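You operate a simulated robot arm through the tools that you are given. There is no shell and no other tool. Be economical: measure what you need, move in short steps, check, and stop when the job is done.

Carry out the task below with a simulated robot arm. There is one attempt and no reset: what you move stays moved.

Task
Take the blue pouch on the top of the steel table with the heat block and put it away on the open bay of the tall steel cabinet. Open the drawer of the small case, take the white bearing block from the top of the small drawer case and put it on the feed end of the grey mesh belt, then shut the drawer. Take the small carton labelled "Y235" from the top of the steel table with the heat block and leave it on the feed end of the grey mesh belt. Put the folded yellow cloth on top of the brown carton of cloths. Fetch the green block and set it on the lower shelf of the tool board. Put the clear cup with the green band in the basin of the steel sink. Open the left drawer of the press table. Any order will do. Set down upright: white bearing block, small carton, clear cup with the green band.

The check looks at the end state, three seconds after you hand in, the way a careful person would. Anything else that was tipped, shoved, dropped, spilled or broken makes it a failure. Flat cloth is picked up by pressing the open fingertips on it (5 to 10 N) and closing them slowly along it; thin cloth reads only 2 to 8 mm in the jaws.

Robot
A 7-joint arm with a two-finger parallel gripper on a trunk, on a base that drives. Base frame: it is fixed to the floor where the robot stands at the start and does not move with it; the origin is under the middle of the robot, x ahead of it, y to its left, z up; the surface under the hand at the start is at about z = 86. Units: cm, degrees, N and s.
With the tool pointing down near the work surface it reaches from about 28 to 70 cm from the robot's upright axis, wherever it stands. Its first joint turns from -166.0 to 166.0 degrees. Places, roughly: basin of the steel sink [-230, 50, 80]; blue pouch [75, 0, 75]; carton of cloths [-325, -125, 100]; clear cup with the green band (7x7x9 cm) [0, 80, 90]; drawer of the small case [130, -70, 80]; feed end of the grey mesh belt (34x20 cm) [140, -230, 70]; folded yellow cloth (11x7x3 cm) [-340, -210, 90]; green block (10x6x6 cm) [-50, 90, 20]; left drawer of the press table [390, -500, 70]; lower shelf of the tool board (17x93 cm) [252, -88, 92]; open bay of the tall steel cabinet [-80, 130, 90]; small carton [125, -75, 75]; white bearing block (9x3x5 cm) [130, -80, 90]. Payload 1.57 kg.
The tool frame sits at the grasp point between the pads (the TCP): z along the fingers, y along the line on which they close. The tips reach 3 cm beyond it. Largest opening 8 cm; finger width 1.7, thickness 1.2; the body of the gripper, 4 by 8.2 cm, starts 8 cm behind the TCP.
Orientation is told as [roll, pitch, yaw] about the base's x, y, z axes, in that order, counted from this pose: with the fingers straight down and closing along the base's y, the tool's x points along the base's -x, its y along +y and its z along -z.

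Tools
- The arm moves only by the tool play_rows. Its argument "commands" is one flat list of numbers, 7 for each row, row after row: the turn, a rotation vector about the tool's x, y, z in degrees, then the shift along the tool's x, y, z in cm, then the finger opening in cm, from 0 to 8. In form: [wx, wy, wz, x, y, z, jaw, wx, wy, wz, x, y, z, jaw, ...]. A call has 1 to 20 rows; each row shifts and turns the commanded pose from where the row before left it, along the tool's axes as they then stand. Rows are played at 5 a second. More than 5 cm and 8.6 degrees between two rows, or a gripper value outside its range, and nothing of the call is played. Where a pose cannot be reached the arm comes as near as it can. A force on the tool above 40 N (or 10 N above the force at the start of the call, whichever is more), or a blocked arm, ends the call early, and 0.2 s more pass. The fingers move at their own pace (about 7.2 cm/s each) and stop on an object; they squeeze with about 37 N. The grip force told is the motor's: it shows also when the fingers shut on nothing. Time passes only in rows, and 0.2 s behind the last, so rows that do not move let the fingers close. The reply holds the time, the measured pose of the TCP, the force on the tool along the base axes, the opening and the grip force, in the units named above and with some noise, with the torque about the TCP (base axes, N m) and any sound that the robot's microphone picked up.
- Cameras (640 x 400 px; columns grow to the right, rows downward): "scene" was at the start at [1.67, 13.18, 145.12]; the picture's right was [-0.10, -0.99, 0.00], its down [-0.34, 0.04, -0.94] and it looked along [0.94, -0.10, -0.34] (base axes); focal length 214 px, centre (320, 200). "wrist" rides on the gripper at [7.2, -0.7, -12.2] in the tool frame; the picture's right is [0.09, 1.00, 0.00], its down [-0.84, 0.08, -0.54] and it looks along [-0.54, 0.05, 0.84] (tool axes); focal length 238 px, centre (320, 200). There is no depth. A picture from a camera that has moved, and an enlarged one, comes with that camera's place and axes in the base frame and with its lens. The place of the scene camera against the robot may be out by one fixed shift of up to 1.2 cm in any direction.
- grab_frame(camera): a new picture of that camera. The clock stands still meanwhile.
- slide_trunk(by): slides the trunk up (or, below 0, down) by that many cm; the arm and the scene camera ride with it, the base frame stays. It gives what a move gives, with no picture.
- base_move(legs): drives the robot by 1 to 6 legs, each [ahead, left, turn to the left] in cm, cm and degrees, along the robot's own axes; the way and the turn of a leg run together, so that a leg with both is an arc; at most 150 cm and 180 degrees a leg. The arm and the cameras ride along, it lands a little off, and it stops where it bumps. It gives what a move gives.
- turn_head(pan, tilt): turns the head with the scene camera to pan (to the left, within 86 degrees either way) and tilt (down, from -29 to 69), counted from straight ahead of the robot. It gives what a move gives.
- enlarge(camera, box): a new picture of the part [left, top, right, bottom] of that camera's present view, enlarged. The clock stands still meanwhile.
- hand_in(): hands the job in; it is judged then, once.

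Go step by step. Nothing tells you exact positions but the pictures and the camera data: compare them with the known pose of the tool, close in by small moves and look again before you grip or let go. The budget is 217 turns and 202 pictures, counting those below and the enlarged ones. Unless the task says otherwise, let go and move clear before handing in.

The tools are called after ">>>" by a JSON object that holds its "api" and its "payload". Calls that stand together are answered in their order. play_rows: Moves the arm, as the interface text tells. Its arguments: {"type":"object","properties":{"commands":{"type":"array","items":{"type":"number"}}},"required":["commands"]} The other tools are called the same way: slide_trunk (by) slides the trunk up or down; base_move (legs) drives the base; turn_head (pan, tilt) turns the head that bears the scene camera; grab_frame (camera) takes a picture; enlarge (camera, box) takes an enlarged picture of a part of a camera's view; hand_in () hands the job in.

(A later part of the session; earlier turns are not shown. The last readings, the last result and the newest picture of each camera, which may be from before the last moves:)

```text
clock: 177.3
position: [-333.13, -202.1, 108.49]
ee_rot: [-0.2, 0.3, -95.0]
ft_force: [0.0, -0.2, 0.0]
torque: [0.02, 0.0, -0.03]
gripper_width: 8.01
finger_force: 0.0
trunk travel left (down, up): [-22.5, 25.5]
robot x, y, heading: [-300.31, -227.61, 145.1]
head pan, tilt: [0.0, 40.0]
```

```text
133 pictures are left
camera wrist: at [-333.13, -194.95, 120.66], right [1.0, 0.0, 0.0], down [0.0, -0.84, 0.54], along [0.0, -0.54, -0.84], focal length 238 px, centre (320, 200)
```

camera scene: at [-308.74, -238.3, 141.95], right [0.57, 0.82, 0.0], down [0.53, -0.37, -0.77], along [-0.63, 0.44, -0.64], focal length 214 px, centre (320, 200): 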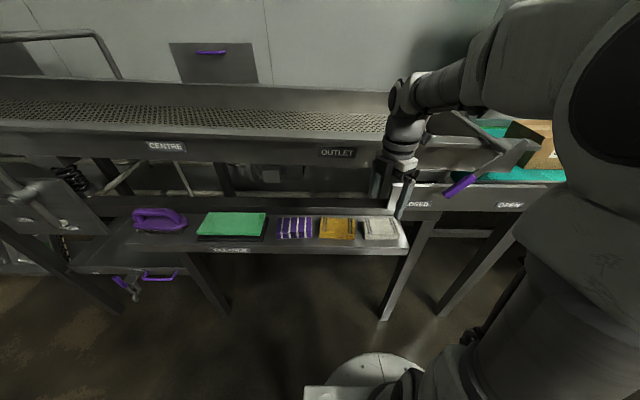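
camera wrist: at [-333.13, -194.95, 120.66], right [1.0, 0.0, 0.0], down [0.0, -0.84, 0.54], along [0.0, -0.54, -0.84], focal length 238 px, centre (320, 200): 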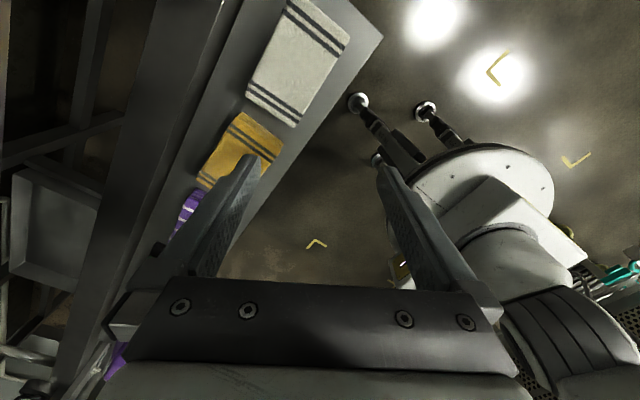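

Now clear: yellow cloth at about (-344,-208), top z≈90, long side along the tray. I bring the hand over it with the jaws across its short side.

>>> {"api": "play_rows", "payload": {"commands": [0, 0, 0, -2.33, -3.53, 0, 8, 0, 0, 0, -2.33, -3.53, 0, 8, 0, 0, 0, -2.33, -3.53, 0, 8, 0, 0, 7.8, 0, 0, 0, 8, 0, 0, 7.8, 0, 0, 0, 8, 0, 0, 7.8, 0, 0, 0, 8, 0, 0, 7.8, 0, 0, 0, 8, 0, 0, 7.8, 0, 0, 0, 8, 0, 0, 0, 0, 0, 0, 8]}}

>>> {"api": "grab_frame", "payload": {"camera": "wrist"}}

>>> {"api": "enlarge", "payload": {"camera": "scene", "box": [240, 120, 440, 270]}}

```text
clock: 179.3
position: [-344.25, -208.15, 108.61]
ee_rot: [-0.4, 0.1, -134.3]
ft_force: [-0.2, 0.2, 1.1]
torque: [0.01, 0.0, -0.02]
gripper_width: 7.98
finger_force: 0.1
trunk travel left (down, up): [-22.5, 25.5]
robot x, y, heading: [-300.54, -227.61, 144.9]
head pan, tilt: [0.0, 40.0]
```

```text
132 pictures are left
camera wrist: at [-339.75, -202.5, 120.71], right [0.78, -0.63, -0.01], down [-0.53, -0.66, 0.54], along [-0.34, -0.42, -0.84], focal length 238 px, centre (320, 200)
```

wrist: 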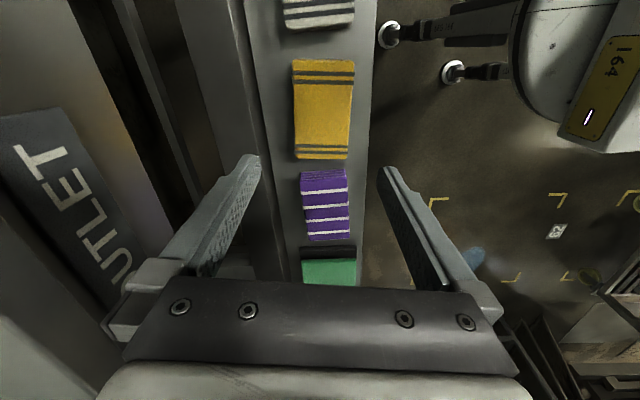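

```text
2.67 times, centred on (340, 195) of scene
camera zoom: at [-308.74, -238.3, 141.95], right [0.57, 0.82, 0.0], down [0.53, -0.37, -0.77], along [-0.63, 0.44, -0.64], focal length 572 px, centre (267, 213)
```

zoom: 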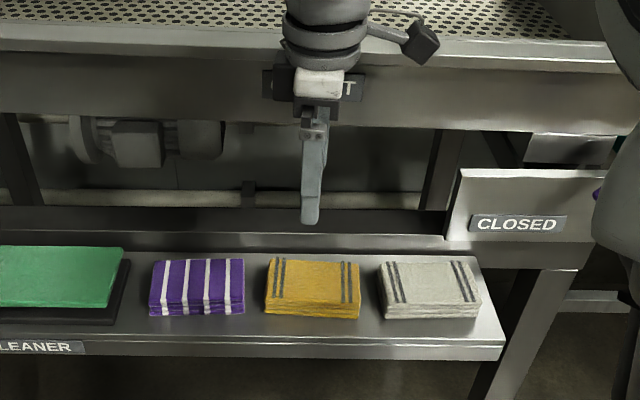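

Aligned well. Small correction and descend to just above, then check.

>>> {"api": "play_rows", "payload": {"commands": [0, 0, 0, 0.78, 0.15, 3, 8, 0, 0, 0, 0, 0, 4, 8, 0, 0, 0, 0, 0, 4, 8, 0, 0, 0, 0, 0, 3, 8, 0, 0, 0, 0, 0, 0, 8]}}

>>> {"api": "grab_frame", "payload": {"camera": "wrist"}}

>>> {"api": "enlarge", "payload": {"camera": "scene", "box": [280, 150, 400, 250]}}

```text
clock: 180.5
position: [-343.74, -207.64, 94.24]
ee_rot: [-0.2, 0.2, -134.2]
ft_force: [0.7, -0.5, -0.4]
torque: [-0.01, 0.02, -0.02]
gripper_width: 8.02
finger_force: 0.1
trunk travel left (down, up): [-22.5, 25.5]
robot x, y, heading: [-300.53, -227.34, 145.1]
head pan, tilt: [0.0, 40.0]
```

```text
130 pictures are left
camera wrist: at [-339.19, -202.07, 106.43], right [0.78, -0.63, -0.01], down [-0.53, -0.66, 0.54], along [-0.34, -0.42, -0.84], focal length 238 px, centre (320, 200)
```

wrist: 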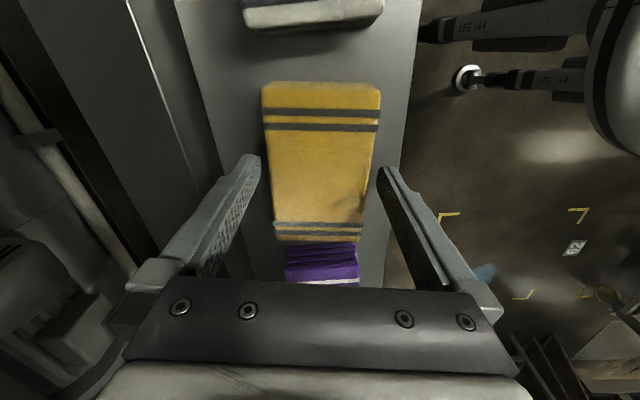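

```text
4.00 times, centred on (340, 200) of scene
camera zoom: at [-308.75, -238.3, 141.95], right [0.57, 0.82, 0.0], down [0.53, -0.37, -0.77], along [-0.63, 0.44, -0.64], focal length 858 px, centre (240, 200)
```

zoom: 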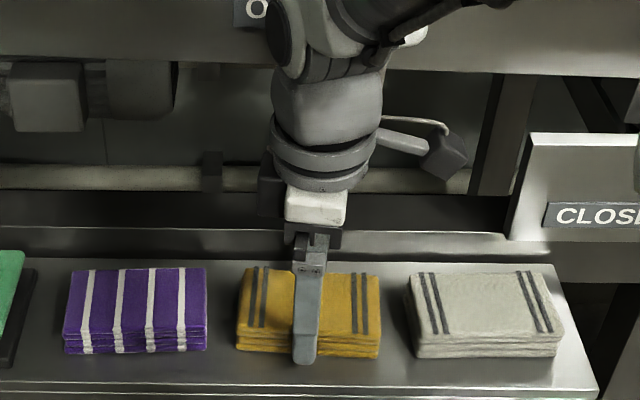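

Centred between the fingers. Lower slowly around it to the tray, then close.

>>> {"api": "play_rows", "payload": {"commands": [0, 0, 0, 0, 0, 1.5, 8, 0, 0, 0, 0, 0, 1, 8, 0, 0, 0, 0, 0, 0.7, 8, 0, 0, 0, 0, 0, 0.5, 8, 0, 0, 0, 0, 0, 0, 8]}}

>>> {"api": "grab_frame", "payload": {"camera": "wrist"}}

>>> {"api": "enlarge", "payload": {"camera": "scene", "box": [280, 150, 400, 250]}}

```text
clock: 181.1
position: [-343.63, -207.56, 93.01]
ee_rot: [-0.8, 0.0, -134.0]
ft_force: [8.7, -3.4, 22.3]
torque: [-0.89, -1.04, 0.17]
gripper_width: 7.97
finger_force: 0.0
trunk travel left (down, up): [-22.5, 25.5]
robot x, y, heading: [-300.55, -227.03, 145.1]
head pan, tilt: [0.0, 40.0]
stopped in row 2: the force on the tool passed its limit at 54 N (the readings are from after the stop); the commanded pose is now the measured one
```

```text
128 pictures are left
camera wrist: at [-339.08, -202.08, 105.18], right [0.78, -0.63, -0.01], down [-0.52, -0.66, 0.54], along [-0.35, -0.41, -0.84], focal length 238 px, centre (320, 200)
```

wrist: 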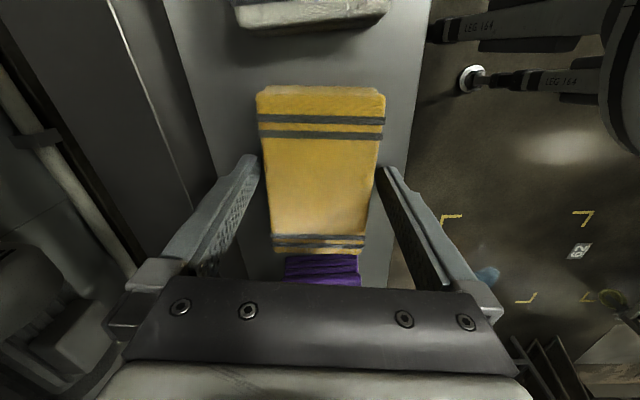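

```text
4.00 times, centred on (340, 200) of scene
camera zoom: at [-308.52, -238.39, 141.99], right [0.57, 0.82, 0.0], down [0.53, -0.37, -0.77], along [-0.63, 0.44, -0.64], focal length 858 px, centre (240, 200)
```

zoom: 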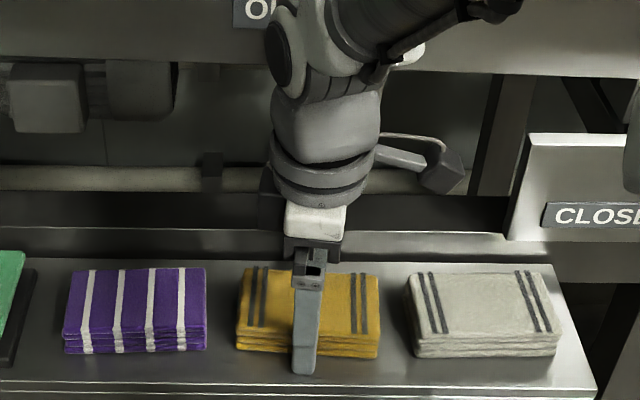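

The tips rest on the tray on both sides of the cloth. Raise 3 mm and close slowly.

>>> {"api": "play_rows", "payload": {"commands": [0, 0, 0, 0, 0, -0.3, 8, 0, 0, 0, 0, 0, 0, 7, 0, 0, 0, 0, 0, 0, 6, 0, 0, 0, 0, 0, 0, 5, 0, 0, 0, 0, 0, 0, 4, 0, 0, 0, 0, 0, 0, 3, 0, 0, 0, 0, 0, 0, 2, 0, 0, 0, 0, 0, 0, 2]}}

>>> {"api": "play_rows", "payload": {"commands": [0, 0, 0, 0, 0, -1.5, 2, 0, 0, 0, 0, 0, -2, 2, 0, 0, 0, 0, 0, -3, 2, 0, 0, 0, 0, 0, 0, 2]}}

>>> {"api": "grab_frame", "payload": {"camera": "wrist"}}

>>> {"api": "enlarge", "payload": {"camera": "scene", "box": [280, 150, 400, 250]}}

```text
clock: 182.9
position: [-343.81, -207.53, 93.17]
ee_rot: [-0.8, 0.1, -134.1]
ft_force: [0.6, -0.2, -0.5]
torque: [-0.01, 0.01, 0.03]
gripper_width: 6.47
finger_force: 37.1
trunk travel left (down, up): [-22.5, 25.5]
robot x, y, heading: [-301.18, -227.57, 145.1]
head pan, tilt: [0.0, 40.0]
```

```text
clock: 183.9
position: [-343.86, -207.54, 99.68]
ee_rot: [-0.7, 0.1, -134.0]
ft_force: [-0.6, 0.1, -0.7]
torque: [-0.02, 0.01, -0.01]
gripper_width: 6.44
finger_force: 37.3
trunk travel left (down, up): [-22.5, 25.5]
robot x, y, heading: [-300.86, -227.24, 145.1]
head pan, tilt: [0.0, 40.0]
```

```text
126 pictures are left
camera wrist: at [-339.2, -202.03, 111.85], right [0.78, -0.63, -0.01], down [-0.52, -0.66, 0.54], along [-0.35, -0.41, -0.84], focal length 238 px, centre (320, 200)
```

wrist: 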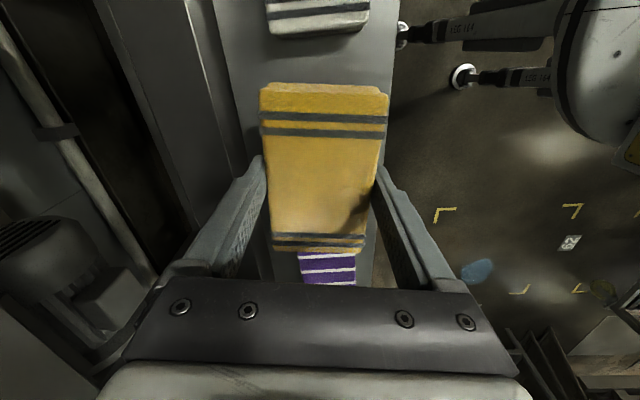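

```text
4.00 times, centred on (340, 200) of scene
camera zoom: at [-308.73, -238.31, 141.95], right [0.57, 0.82, 0.0], down [0.53, -0.37, -0.77], along [-0.63, 0.44, -0.64], focal length 858 px, centre (240, 200)
```

zoom: 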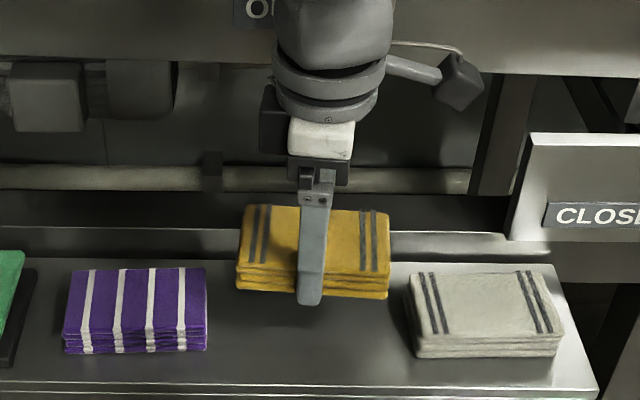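

The cloth is held firmly. Lift high, pull back slightly and drive right toward the brown carton.

>>> {"api": "play_rows", "payload": {"commands": [0, 0, 0, 0, 0, -4.5, 2, 0, 0, 0, 0, 0, -4.5, 2, 0, 0, 0, 0, 0, -4.5, 2, 0, 0, 0, 0, 0, -4.5, 2, 0, 0, 0, -0.8, 4, 0, 2, 0, 0, 0, 0, 0, 0, 2]}}

>>> {"api": "base_move", "payload": {"legs": [[5, 0, 0], [0, -62, -0.7]]}}

>>> {"api": "grab_frame", "payload": {"camera": "scene"}}

>>> {"api": "grab_frame", "payload": {"camera": "wrist"}}

```text
clock: 185.3
position: [-341.22, -211.31, 117.45]
ee_rot: [-0.7, 0.0, -134.1]
ft_force: [0.2, 1.3, -1.3]
torque: [0.02, 0.02, 0.01]
gripper_width: 6.4
finger_force: 37.3
trunk travel left (down, up): [-22.5, 25.5]
robot x, y, heading: [-300.58, -227.39, 144.8]
head pan, tilt: [0.0, 40.0]
```

```text
clock: 189.0
position: [-325.4, -179.92, 117.28]
ee_rot: [-0.5, -1.1, -133.4]
ft_force: [-4.0, -2.2, -0.9]
torque: [-0.03, 0.02, 0.06]
gripper_width: 6.39
finger_force: 36.9
trunk travel left (down, up): [-22.5, 25.5]
robot x, y, heading: [-284.27, -195.24, 144.6]
head pan, tilt: [0.0, 40.0]
stopped in leg 2: the force on the tool passed its limit at 61 N (the readings are from after the stop); the commanded pose is now the measured one
```

```text
124 pictures are left
camera scene: at [-292.37, -206.13, 141.95], right [0.58, 0.82, 0.0], down [0.52, -0.37, -0.77], along [-0.62, 0.44, -0.64], focal length 214 px, centre (320, 200)
```

scene: 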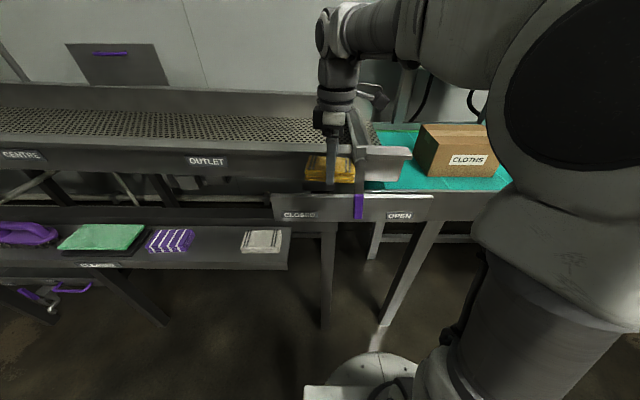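

```text
123 pictures are left
camera wrist: at [-320.75, -174.1, 129.25], right [0.79, -0.62, -0.01], down [-0.51, -0.66, 0.56], along [-0.35, -0.43, -0.83], focal length 238 px, centre (320, 200)
```

wrist: 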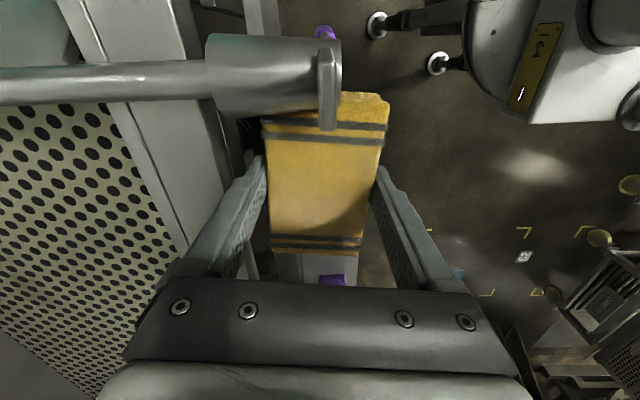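

The cloth/hand ran into the gate lever of the machine. I back off a little to the left and inspect whether the lever moved.

>>> {"api": "base_move", "payload": {"legs": [[0, 12, 0]]}}

>>> {"api": "base_move", "payload": {"legs": [[-18, 0, 0]]}}

>>> {"api": "enlarge", "payload": {"camera": "scene", "box": [200, 60, 520, 260]}}

>>> {"api": "grab_frame", "payload": {"camera": "wrist"}}

```text
clock: 190.6
position: [-332.11, -189.43, 117.28]
ee_rot: [-0.6, -0.9, -133.7]
ft_force: [0.3, -0.2, -0.8]
torque: [0.03, 0.04, -0.03]
gripper_width: 6.35
finger_force: 37.2
trunk travel left (down, up): [-22.5, 25.5]
robot x, y, heading: [-291.4, -204.84, 144.7]
head pan, tilt: [0.0, 40.0]
```

```text
clock: 192.4
position: [-317.53, -199.85, 117.19]
ee_rot: [-0.6, -1.0, -133.4]
ft_force: [0.2, 1.3, -0.4]
torque: [0.02, 0.0, 0.03]
gripper_width: 6.37
finger_force: 36.5
trunk travel left (down, up): [-22.5, 25.5]
robot x, y, heading: [-276.68, -215.15, 144.8]
head pan, tilt: [0.0, 40.0]
```

```text
2.00 times, centred on (360, 160) of scene
camera zoom: at [-284.6, -226.13, 141.95], right [0.58, 0.82, 0.0], down [0.53, -0.37, -0.77], along [-0.63, 0.44, -0.64], focal length 429 px, centre (240, 280)
```

zoom: 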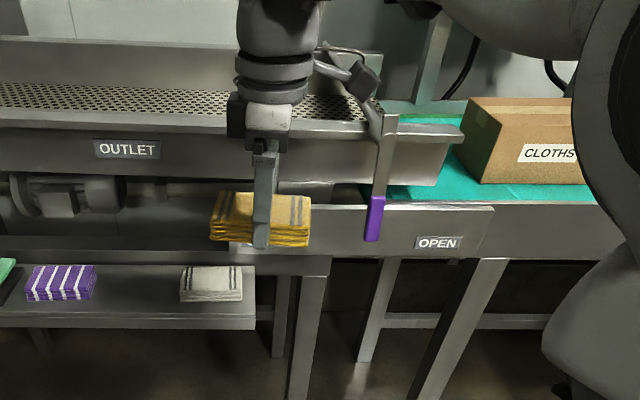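

```text
121 pictures are left
camera wrist: at [-313.01, -194.09, 129.26], right [0.79, -0.62, -0.01], down [-0.51, -0.66, 0.56], along [-0.35, -0.43, -0.83], focal length 238 px, centre (320, 200)
```

wrist: 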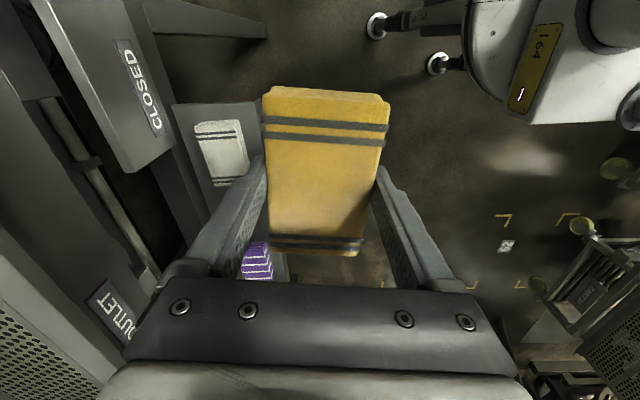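

The lever, originally swung about 30° toward CLOSED, now hangs vertical; I must restore it later. First I place the cloth: drive right, staying clear of the lever.

>>> {"api": "base_move", "payload": {"legs": [[0, -44, 0]]}}

>>> {"api": "grab_frame", "payload": {"camera": "scene"}}

>>> {"api": "grab_frame", "payload": {"camera": "wrist"}}

```text
clock: 196.3
position: [-290.88, -162.32, 117.22]
ee_rot: [-0.6, -1.0, -134.2]
ft_force: [-0.2, -0.6, -1.3]
torque: [0.0, 0.04, 0.0]
gripper_width: 6.37
finger_force: 37.0
trunk travel left (down, up): [-22.5, 25.5]
robot x, y, heading: [-249.91, -178.39, 144.1]
head pan, tilt: [0.0, 40.0]
```

```text
120 pictures are left
camera scene: at [-258.23, -188.97, 141.95], right [0.59, 0.81, 0.0], down [0.52, -0.38, -0.77], along [-0.62, 0.45, -0.64], focal length 214 px, centre (320, 200)
```

scene: 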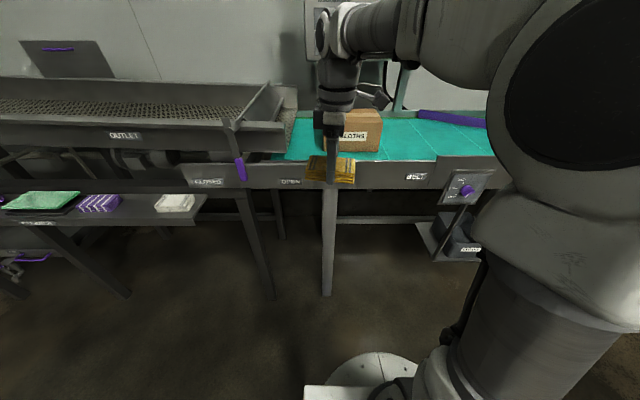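

```text
119 pictures are left
camera wrist: at [-286.16, -156.53, 129.26], right [0.78, -0.63, -0.01], down [-0.52, -0.65, 0.56], along [-0.36, -0.43, -0.83], focal length 238 px, centre (320, 200)
```

wrist: 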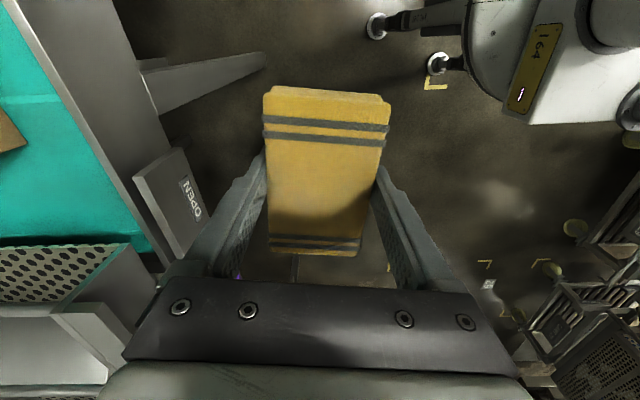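

Carton front face is at about t=-182, top z≈112, centre n≈-288. I raise the hand, drive 28 cm closer and look down.

>>> {"api": "play_rows", "payload": {"commands": [0.6, 1, 0, 0, 0, -4, 2, 0, 0, 0, 0, 0, -3, 2, 0, 0, 0, 0, 0, 0, 2]}}

>>> {"api": "base_move", "payload": {"legs": [[28, 0, 0]]}}

>>> {"api": "grab_frame", "payload": {"camera": "scene"}}

>>> {"api": "grab_frame", "payload": {"camera": "wrist"}}

```text
clock: 197.1
position: [-290.9, -162.28, 124.18]
ee_rot: [-1.3, 0.0, -134.2]
ft_force: [-0.6, -0.2, -1.1]
torque: [0.01, 0.02, 0.02]
gripper_width: 6.4
finger_force: 37.0
trunk travel left (down, up): [-22.5, 25.5]
robot x, y, heading: [-250.04, -178.0, 144.0]
head pan, tilt: [0.0, 40.0]
```

```text
clock: 199.6
position: [-313.2, -145.22, 124.14]
ee_rot: [-1.3, 0.0, -134.8]
ft_force: [-0.1, -0.1, -0.2]
torque: [0.0, -0.01, 0.03]
gripper_width: 6.36
finger_force: 37.2
trunk travel left (down, up): [-22.5, 25.5]
robot x, y, heading: [-272.23, -161.42, 143.4]
head pan, tilt: [0.0, 40.0]
```

```text
118 pictures are left
camera scene: at [-280.93, -172.29, 141.95], right [0.6, 0.8, 0.0], down [0.52, -0.38, -0.77], along [-0.62, 0.46, -0.64], focal length 214 px, centre (320, 200)
```

scene: 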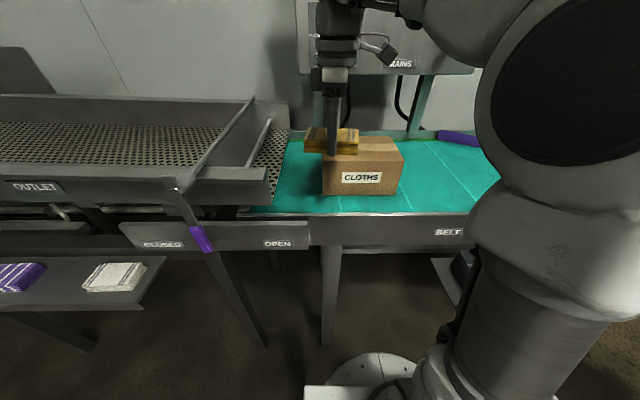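

```text
117 pictures are left
camera wrist: at [-308.59, -139.86, 136.26], right [0.77, -0.64, -0.02], down [-0.53, -0.66, 0.54], along [-0.36, -0.41, -0.84], focal length 238 px, centre (320, 200)
```

wrist: 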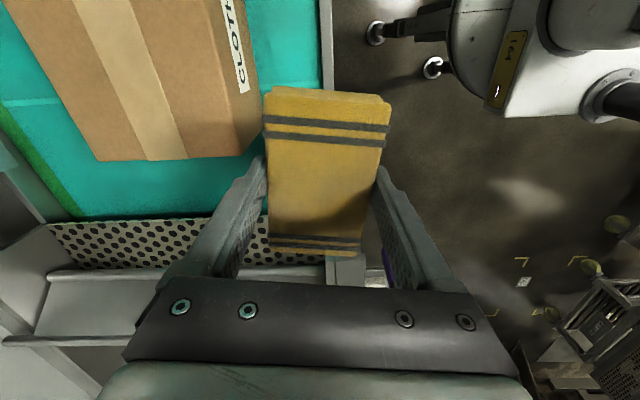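

The carton top is flat and taped (z≈112.5), spanning t -179…-195, n -303…-276. I move over its centre and lower most of the way.

>>> {"api": "play_rows", "payload": {"commands": [1.2, 0, 0, 1.56, -3.8, 0, 2, 0, 0, 0, 1.56, -3.8, 0, 2, 0, 0, 0, 1.56, -3.8, 0, 2, 0, 0, 0, 1.56, -3.8, 0, 2, 0, 0, 0, 1.56, -3.8, 0, 2, 0, 0, 0, 0, 0, 3, 2, 0, 0, 0, 0, 0, 2, 2, 0, 0, 0, 0, 0, 0, 2]}}

>>> {"api": "enlarge", "payload": {"camera": "scene", "box": [260, 60, 460, 210]}}

>>> {"api": "grab_frame", "payload": {"camera": "wrist"}}

```text
clock: 201.4
position: [-320.8, -127.1, 119.29]
ee_rot: [-2.4, 0.2, -134.8]
ft_force: [-0.9, -0.5, -1.3]
torque: [-0.02, -0.03, -0.02]
gripper_width: 6.38
finger_force: 36.3
out of reach, approached as far as the arm can: row 5
trunk travel left (down, up): [-22.5, 25.5]
robot x, y, heading: [-272.64, -161.6, 143.2]
head pan, tilt: [0.0, 40.0]
```

```text
2.67 times, centred on (360, 135) of scene
camera zoom: at [-280.93, -172.29, 141.95], right [0.6, 0.8, 0.0], down [0.52, -0.38, -0.77], along [-0.62, 0.46, -0.64], focal length 572 px, centre (213, 373)
```

zoom: 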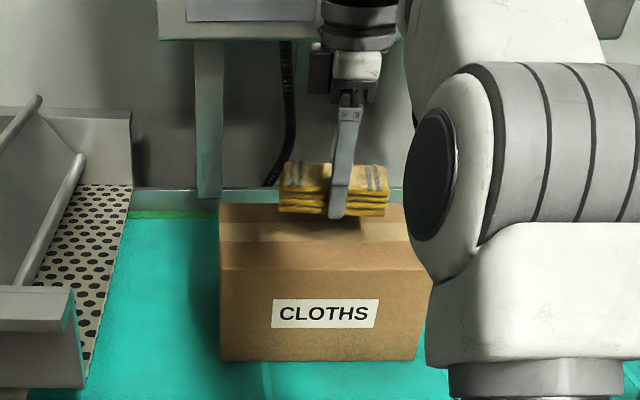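

```text
115 pictures are left
camera wrist: at [-315.85, -121.92, 131.53], right [0.77, -0.64, -0.04], down [-0.52, -0.66, 0.54], along [-0.37, -0.39, -0.84], focal length 238 px, centre (320, 200)
```

wrist: 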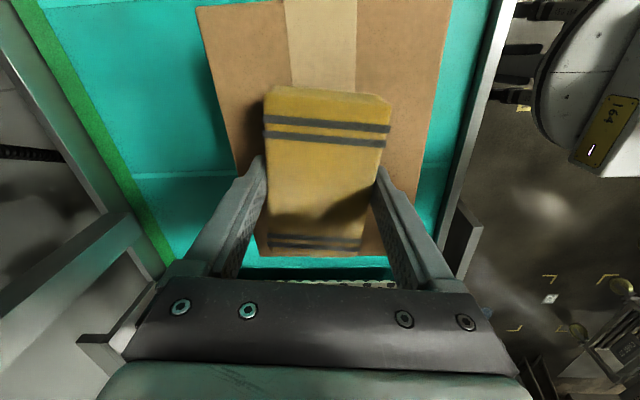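

Cloth is above the carton; I level the tool, shift 2 cm toward the carton's middle, and lower to contact.

>>> {"api": "play_rows", "payload": {"commands": [-2.4, 0, 0, 2, 0, 0, 2, 0, 0, 0, 0, 0, 1.5, 2, 0, 0, 0, 0, 0, 0.5, 2, 0, 0, 0, 0, 0, 0.5, 2, 0, 0, 0, 0, 0, 0.4, 2, 0, 0, 0, 0, 0, 0.4, 2, 0, 0, 0, 0, 0, 0.4, 2, 0, 0, 0, 0, 0, 0, 2]}}

>>> {"api": "enlarge", "payload": {"camera": "scene", "box": [260, 60, 460, 210]}}

```text
clock: 203.2
position: [-319.35, -125.79, 116.05]
ee_rot: [-0.2, 0.0, -134.9]
ft_force: [-3.4, 1.7, 8.3]
torque: [-0.43, 0.32, -0.18]
gripper_width: 6.41
finger_force: 37.1
trunk travel left (down, up): [-22.5, 25.5]
robot x, y, heading: [-272.89, -161.64, 143.4]
head pan, tilt: [0.0, 40.0]
```

```text
2.67 times, centred on (360, 135) of scene
camera zoom: at [-280.91, -172.3, 141.96], right [0.6, 0.8, 0.0], down [0.52, -0.38, -0.77], along [-0.62, 0.46, -0.64], focal length 572 px, centre (213, 373)
```

zoom: 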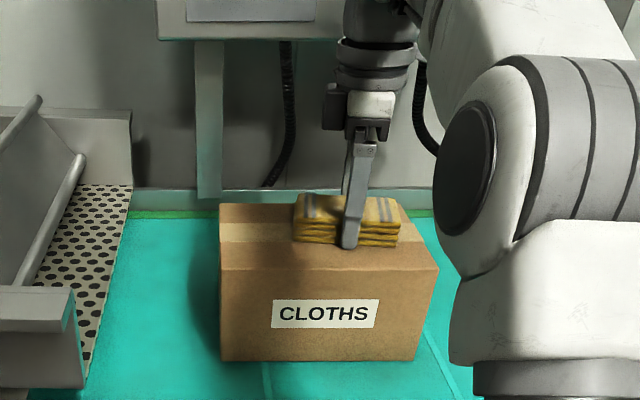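

Touching the carton top and well inside it. Release and rise.

>>> {"api": "play_rows", "payload": {"commands": [0, 0, 0, 0, 0, 0, 7, 0, 0, 0, 0, 0, 0, 8, 0, 0, 0, 0, 0, 0, 8, 0, 0, 0, 0, 0, -2, 8, 0, 0, 0, 0, 0, -4, 8, 0, 0, 0, 0, 0, -4, 8, 0, 0, 0, 0, 0, 0, 8]}}

>>> {"api": "enlarge", "payload": {"camera": "scene", "box": [260, 60, 460, 210]}}

>>> {"api": "enlarge", "payload": {"camera": "scene", "box": [100, 120, 300, 270]}}

```text
clock: 204.8
position: [-318.6, -126.44, 124.23]
ee_rot: [-0.1, 0.0, -134.6]
ft_force: [0.7, 0.6, 0.4]
torque: [0.02, -0.01, 0.0]
gripper_width: 8.01
finger_force: 0.0
out of reach, approached as far as the arm can: row 6
trunk travel left (down, up): [-22.5, 25.5]
robot x, y, heading: [-272.51, -161.54, 143.5]
head pan, tilt: [0.0, 40.0]
```

```text
2.67 times, centred on (360, 135) of scene
camera zoom: at [-280.91, -172.3, 141.95], right [0.6, 0.8, 0.0], down [0.52, -0.38, -0.77], along [-0.62, 0.46, -0.64], focal length 572 px, centre (213, 373)
```

zoom: 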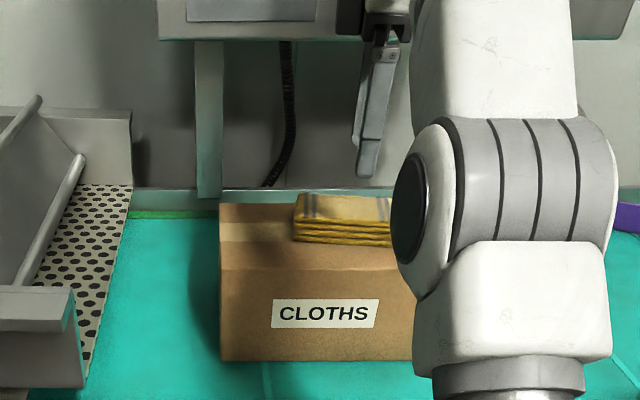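

```text
2.67 times, centred on (200, 195) of scene
camera zoom: at [-280.91, -172.3, 141.95], right [0.6, 0.8, 0.0], down [0.52, -0.38, -0.77], along [-0.62, 0.46, -0.64], focal length 572 px, centre (640, 213)
```

zoom: 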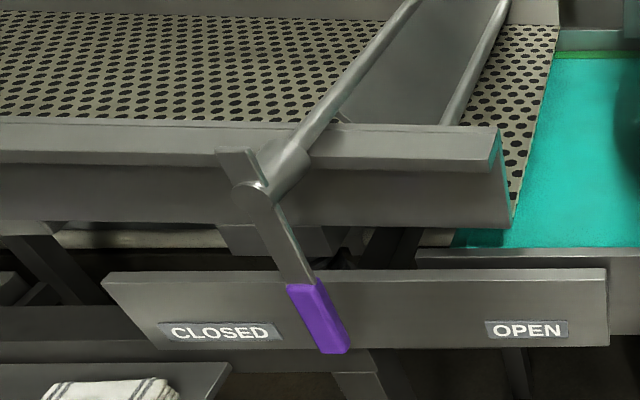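

Cloth placed. Now restore the lever: it should point about 38° toward CLOSED. I back off, move left, tilt the tool forward and close the fingers to push the purple handle sideways.

>>> {"api": "base_move", "payload": {"legs": [[-30, 0, 1], [0, 22, 0]]}}

>>> {"api": "play_rows", "payload": {"commands": [0, 0, -4.5, 0, 0, 0, 4, 0, 0, -4.5, 0, 0, 0, 0, 8, 0, 0, 0, 0, 0, 0, 8, 0, 0, 0, 0, 0, 0, 8, 0, 0, 0, 0, 0, 0, 8, 0, 0, 0, 0, 0, 0, 8, 0, 0, 0, 0, 0, 0, 8, 0, 0, 0, 0, 0, 0, 8, 0, 0, 0, 0, 0, 0, 0, 0, 0, 0, 0, 0, 0]}}

>>> {"api": "grab_frame", "payload": {"camera": "scene"}}

>>> {"api": "grab_frame", "payload": {"camera": "wrist"}}

```text
clock: 209.1
position: [-308.15, -163.09, 124.15]
ee_rot: [-0.2, 0.0, -132.9]
ft_force: [0.2, 0.0, 0.1]
torque: [0.04, 0.0, 0.0]
gripper_width: 8.0
finger_force: 0.1
trunk travel left (down, up): [-22.5, 25.5]
robot x, y, heading: [-261.31, -196.62, 145.3]
head pan, tilt: [0.0, 40.0]
```

```text
clock: 211.3
position: [-308.21, -163.02, 124.22]
ee_rot: [-56.4, 0.0, -124.0]
ft_force: [-1.0, 0.0, -0.7]
torque: [0.04, 0.03, 0.02]
gripper_width: 0.0
finger_force: 21.0
trunk travel left (down, up): [-22.5, 25.5]
robot x, y, heading: [-260.92, -196.48, 144.8]
head pan, tilt: [0.0, 40.0]
```

```text
111 pictures are left
camera scene: at [-269.16, -207.75, 141.95], right [0.57, 0.82, 0.0], down [0.53, -0.37, -0.77], along [-0.63, 0.44, -0.64], focal length 214 px, centre (320, 200)
```

scene: 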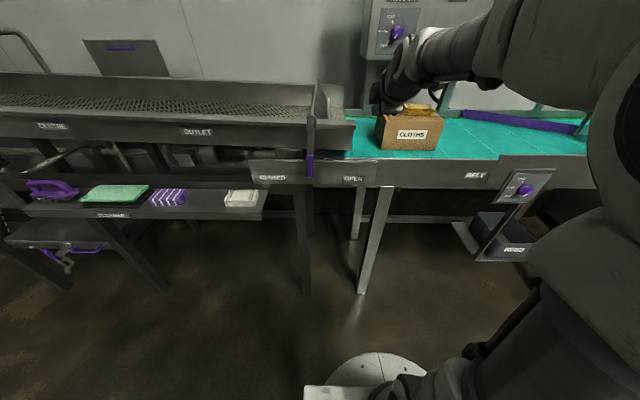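

```text
110 pictures are left
camera wrist: at [-296.18, -162.57, 131.47], right [0.51, -0.23, -0.83], down [-0.06, -0.97, 0.24], along [-0.86, -0.07, -0.51], focal length 238 px, centre (320, 200)
```

wrist: 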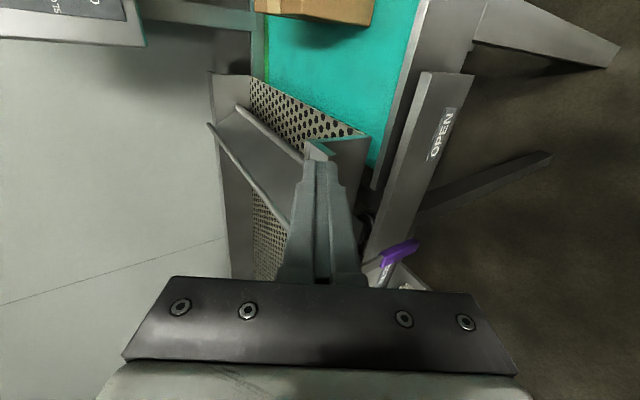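

Lower the closed fingertips to handle height on the OPEN side of the lever and approach it.

>>> {"api": "play_rows", "payload": {"commands": [0, 0, 0, 0, 2.8, 2.9, 0, 0, 0, 0, 0, 2.8, 2.9, 0, 0, 0, 0, 0, 2.8, 2.9, 0, 0, 0, 0, 0, 2.8, 2.9, 0, 0, 0, 0, -3.5, 0, 0, 0, 0, 0, 0, -3.5, 0, 0, 0, 0, 0, 0, -3.5, 0, 0, 0, 0, 0, 0, 0, 0, 0, 0]}}

>>> {"api": "enlarge", "payload": {"camera": "scene", "box": [230, 60, 430, 210]}}

>>> {"api": "grab_frame", "payload": {"camera": "wrist"}}

```text
clock: 213.1
position: [-316.94, -169.97, 108.2]
ee_rot: [-56.2, 0.0, -123.9]
ft_force: [-0.8, 0.9, -0.3]
torque: [0.01, 0.05, 0.0]
gripper_width: 0.0
finger_force: 21.5
trunk travel left (down, up): [-22.5, 25.5]
robot x, y, heading: [-261.52, -196.35, 145.2]
head pan, tilt: [0.0, 40.0]
```

```text
2.67 times, centred on (330, 135) of scene
camera zoom: at [-269.17, -207.76, 141.95], right [0.57, 0.82, 0.0], down [0.53, -0.37, -0.77], along [-0.63, 0.44, -0.64], focal length 572 px, centre (293, 373)
```

zoom: 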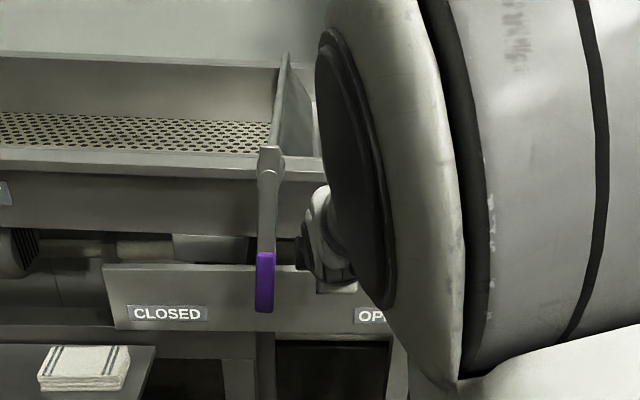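

```text
108 pictures are left
camera wrist: at [-304.84, -169.44, 115.42], right [0.51, -0.23, -0.83], down [-0.06, -0.97, 0.24], along [-0.86, -0.07, -0.51], focal length 238 px, centre (320, 200)
```

wrist: 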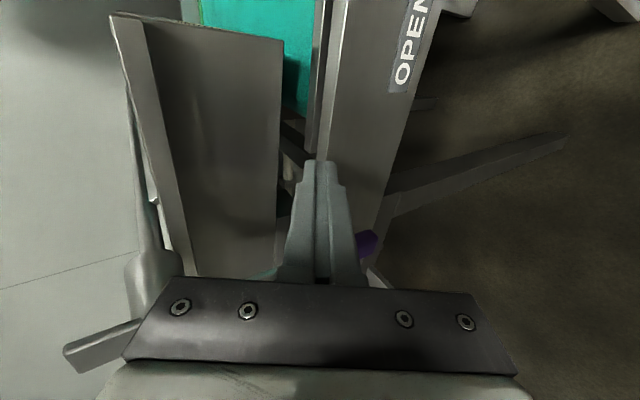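

Contact side confirmed. Push the lever toward CLOSED in 1 cm steps.

>>> {"api": "play_rows", "payload": {"commands": [0, 0, 0, -1, 0, 0, 0, 0, 0, 0, -1, 0, 0, 0, 0, 0, 0, -1, 0, 0, 0, 0, 0, 0, -1, 0, 0, 0, 0, 0, 0, -1, 0, 0, 0, 0, 0, 0, -1, 0, 0, 0, 0, 0, 0, -1, 0, 0, 0, 0, 0, 0, -1, 0, 0, 0, 0, 0, 0, 0, 0, 0, 0]}}

>>> {"api": "enlarge", "payload": {"camera": "scene", "box": [230, 60, 430, 210]}}

```text
clock: 215.1
position: [-321.28, -176.37, 108.48]
ee_rot: [-56.2, 0.0, -124.1]
ft_force: [2.9, 3.1, 0.8]
torque: [-0.03, 0.04, -0.03]
gripper_width: 0.01
finger_force: 21.5
trunk travel left (down, up): [-22.5, 25.5]
robot x, y, heading: [-261.49, -196.39, 145.1]
head pan, tilt: [0.0, 40.0]
```

```text
2.67 times, centred on (330, 135) of scene
camera zoom: at [-269.13, -207.71, 141.96], right [0.57, 0.82, 0.0], down [0.53, -0.37, -0.77], along [-0.63, 0.44, -0.64], focal length 572 px, centre (293, 373)
```

zoom: 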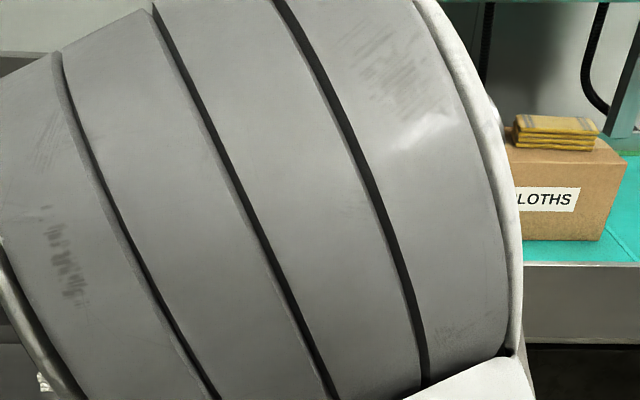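

Light contact (4 N). The elbow nears the head, so I complete the push by driving the base left 5 cm.

>>> {"api": "base_move", "payload": {"legs": [[0, 5, 0]]}}

>>> {"api": "grab_frame", "payload": {"camera": "wrist"}}

```text
clock: 216.2
position: [-322.76, -178.4, 108.92]
ee_rot: [-56.3, 0.0, -125.2]
ft_force: [14.9, -4.9, 8.3]
torque: [-0.01, 0.29, 0.11]
gripper_width: 0.02
finger_force: 21.3
trunk travel left (down, up): [-22.5, 25.5]
robot x, y, heading: [-263.23, -199.98, 145.2]
head pan, tilt: [0.0, 40.0]
stopped in leg 1: the force on the tool passed its limit at 48 N (the readings are from after the stop); the commanded pose is now the measured one
```

```text
106 pictures are left
camera wrist: at [-310.65, -178.21, 116.12], right [0.5, -0.24, -0.83], down [-0.08, -0.97, 0.24], along [-0.86, -0.05, -0.51], focal length 238 px, centre (320, 200)
```

wrist: 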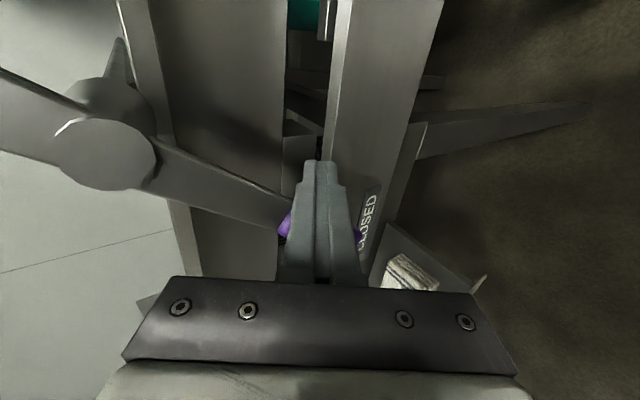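

The lever now points ~37° toward CLOSED, matching its original pose, and it resists further. I back the finger off and check.

>>> {"api": "play_rows", "payload": {"commands": [0, 0, 0, 1.5, 0, 0, 0, 0, 0, 0, 2, 0, -1, 0, 0, 0, 0, 2, 0, -3, 0, 0, 0, 0, 0, 0, -4, 0, 0, 0, 0, 0, 0, -4, 0, 0, 0, 0, 0, 0, 0, 0]}}

>>> {"api": "base_move", "payload": {"legs": [[-10, -12, 0]]}}

>>> {"api": "grab_frame", "payload": {"camera": "scene"}}

>>> {"api": "grab_frame", "payload": {"camera": "wrist"}}

```text
clock: 217.8
position: [-310.95, -177.99, 113.35]
ee_rot: [-52.6, -4.4, -126.3]
ft_force: [-0.1, 0.9, 0.4]
torque: [0.01, -0.02, 0.01]
gripper_width: 0.0
finger_force: 21.1
trunk travel left (down, up): [-22.5, 25.5]
robot x, y, heading: [-263.42, -199.75, 145.3]
head pan, tilt: [0.0, 40.0]
stopped in row 6: the arm was blocked; the commanded pose is now the measured one
```

```text
clock: 219.3
position: [-296.12, -174.16, 113.39]
ee_rot: [-52.5, -4.3, -126.2]
ft_force: [-0.4, -0.5, 0.8]
torque: [0.0, -0.01, -0.02]
gripper_width: 0.0
finger_force: 21.2
trunk travel left (down, up): [-22.5, 25.5]
robot x, y, heading: [-248.34, -195.52, 144.9]
head pan, tilt: [0.0, 40.0]
```

```text
105 pictures are left
camera scene: at [-253.49, -203.85, 142.83], right [0.89, 0.45, 0.0], down [0.25, -0.5, -0.83], along [-0.37, 0.74, -0.56], focal length 214 px, centre (320, 200)
```

scene: 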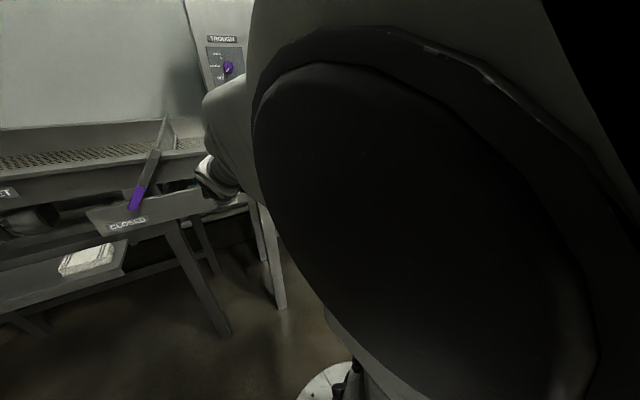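

```text
104 pictures are left
camera wrist: at [-284.17, -173.37, 120.57], right [0.51, -0.33, -0.8], down [-0.1, -0.94, 0.33], along [-0.86, -0.09, -0.51], focal length 238 px, centre (320, 200)
```

wrist: 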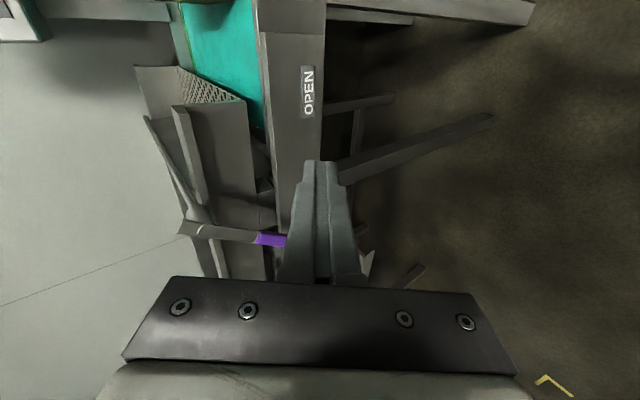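

The lever is back at CLOSED (tip at n≈-339, z≈104, as before). I straighten the tool, turn toward the bench side and drive back along the aisle.

>>> {"api": "play_rows", "payload": {"commands": [0, 0, 0, 1, 0, 3, 0, -7.5, 0.6, 0, 1, 0, 2, 0, -7.5, 0.6, 0, 0, 0, 0, 2, -7.5, 0.6, 0, 0, 0, 0, 4, -7.5, 0.6, 0, 0, 0, 0, 8, -7.5, 0.6, 0, 0, 0, 0, 8, -7.5, 0.6, 0, 0, 0, 0, 8, -7.5, 0.6, 0, 0, 0, 0, 8, 0, 0, 0, 0, 0, 0, 8]}}

>>> {"api": "base_move", "payload": {"legs": [[0, 0, -90.6], [0, 31, 0], [90, 0, 0]]}}

>>> {"api": "turn_head", "payload": {"pan": 0, "tilt": 25}}

>>> {"api": "grab_frame", "payload": {"camera": "scene"}}

```text
clock: 221.3
position: [-297.97, -170.72, 110.64]
ee_rot: [0.0, -0.7, -128.1]
ft_force: [0.0, 0.3, 0.3]
torque: [-0.03, -0.02, -0.01]
gripper_width: 8.01
finger_force: 0.0
out of reach, approached as far as the arm can: row 2
trunk travel left (down, up): [-22.5, 25.5]
robot x, y, heading: [-248.43, -195.73, 144.9]
head pan, tilt: [0.0, 40.0]
```

```text
clock: 235.1
position: [-198.64, -54.46, 110.67]
ee_rot: [0.1, -0.6, 142.7]
ft_force: [0.9, 0.4, 0.1]
torque: [-0.01, 0.0, -0.01]
gripper_width: 8.0
finger_force: 0.1
trunk travel left (down, up): [-22.5, 25.5]
robot x, y, heading: [-223.17, -104.3, 55.5]
head pan, tilt: [0.0, 40.0]
```

```text
clock: 235.9
position: [-198.7, -54.52, 110.6]
ee_rot: [0.0, -0.8, 142.7]
ft_force: [0.4, 0.7, 0.3]
torque: [0.01, 0.0, -0.03]
gripper_width: 7.97
finger_force: 0.2
trunk travel left (down, up): [-22.5, 25.5]
robot x, y, heading: [-223.16, -104.36, 55.9]
head pan, tilt: [0.0, 25.0]
```

```text
103 pictures are left
camera scene: at [-233.67, -95.31, 144.28], right [0.83, -0.56, 0.0], down [-0.24, -0.35, -0.91], along [0.51, 0.75, -0.42], focal length 214 px, centre (320, 200)
```

scene: 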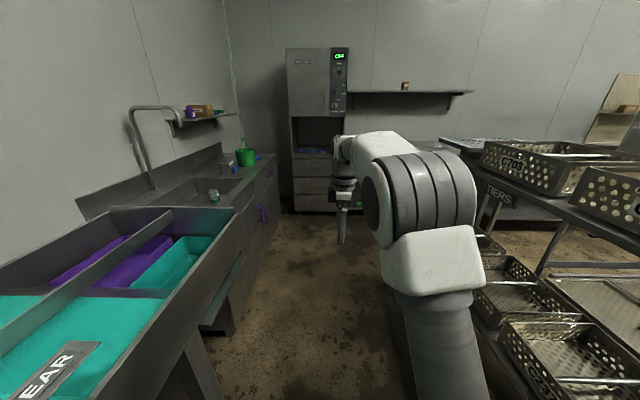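

Back in the aisle heading to the bench. I continue to the front of the bench near the green block.

>>> {"api": "base_move", "payload": {"legs": [[0, 0, -1.5], [145, 0, 0], [30, -26, 0]]}}

>>> {"api": "turn_head", "payload": {"pan": 0, "tilt": 45}}

>>> {"api": "grab_frame", "payload": {"camera": "scene"}}

>>> {"api": "grab_frame", "payload": {"camera": "wrist"}}

```text
clock: 248.2
position: [-78.33, 76.81, 110.66]
ee_rot: [-0.1, -0.7, 143.4]
ft_force: [-0.4, 0.1, -0.6]
torque: [0.0, 0.0, 0.01]
gripper_width: 8.01
finger_force: 0.1
trunk travel left (down, up): [-22.5, 25.5]
robot x, y, heading: [-102.45, 26.56, 56.4]
head pan, tilt: [0.0, 25.0]
```

```text
clock: 249.0
position: [-78.3, 77.0, 110.67]
ee_rot: [0.0, -0.7, 143.3]
ft_force: [0.2, 0.5, 0.2]
torque: [0.0, -0.03, 0.0]
gripper_width: 8.0
finger_force: 0.0
trunk travel left (down, up): [-22.5, 25.5]
robot x, y, heading: [-102.39, 26.79, 56.3]
head pan, tilt: [0.0, 45.0]
```

```text
102 pictures are left
camera scene: at [-113.38, 34.74, 141.23], right [0.83, -0.55, 0.0], down [-0.39, -0.59, -0.71], along [0.39, 0.59, -0.71], focal length 214 px, centre (320, 200)
```

scene: 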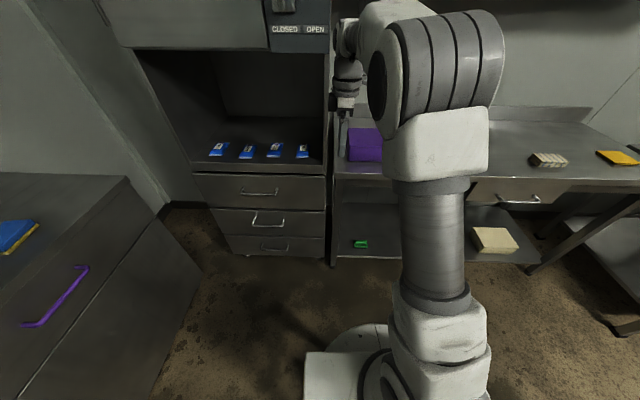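

```text
101 pictures are left
camera wrist: at [-72.11, 73.02, 122.61], right [-0.52, -0.85, 0.0], down [-0.71, 0.43, 0.55], along [-0.47, 0.29, -0.83], focal length 238 px, centre (320, 200)
```

wrist: 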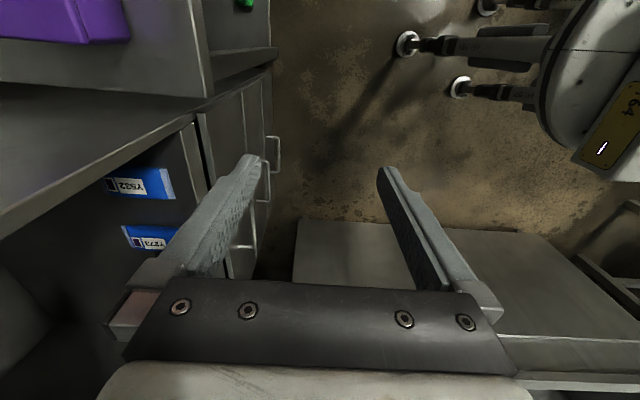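

Green block seen at about (-47.5,86.6) on the bench's lower shelf, 9 cm behind its front edge. Zoom to get its orientation and lower the trunk.

>>> {"api": "enlarge", "payload": {"camera": "scene", "box": [330, 225, 400, 270]}}

>>> {"api": "slide_trunk", "payload": {"by": -22.5}}

>>> {"api": "turn_head", "payload": {"pan": 0, "tilt": 35}}

>>> {"api": "grab_frame", "payload": {"camera": "scene"}}

```text
8.89 times, centred on (365, 248) of scene
camera zoom: at [-113.38, 34.74, 141.23], right [0.83, -0.55, 0.0], down [-0.39, -0.59, -0.71], along [0.39, 0.59, -0.71], focal length 1906 px, centre (-80, -222)
```

zoom: 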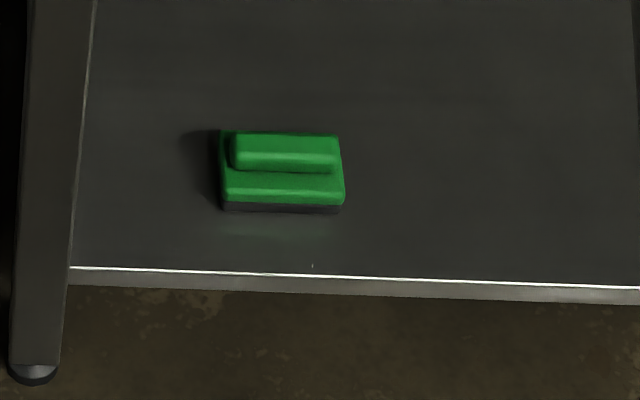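

```text
clock: 251.4
position: [-78.36, 76.86, 88.11]
ee_rot: [0.0, -0.7, 143.4]
ft_force: [0.3, 0.1, 0.4]
torque: [0.0, -0.01, 0.03]
gripper_width: 8.01
finger_force: 0.1
trunk travel left (down, up): [0.0, 48.0]
robot x, y, heading: [-102.61, 26.46, 56.1]
head pan, tilt: [0.0, 45.0]
```

```text
clock: 252.1
position: [-78.3, 76.9, 88.12]
ee_rot: [0.0, -0.6, 143.3]
ft_force: [0.6, -0.1, -0.2]
torque: [0.0, 0.01, -0.02]
gripper_width: 7.97
finger_force: 0.0
trunk travel left (down, up): [0.0, 48.0]
robot x, y, heading: [-101.97, 27.02, 56.3]
head pan, tilt: [0.0, 35.0]
```

```text
99 pictures are left
camera scene: at [-113.01, 35.29, 120.2], right [0.83, -0.55, 0.0], down [-0.32, -0.48, -0.82], along [0.45, 0.68, -0.57], focal length 214 px, centre (320, 200)
```

scene: 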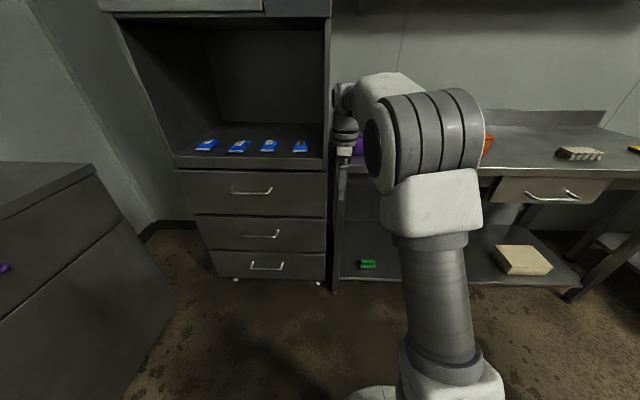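

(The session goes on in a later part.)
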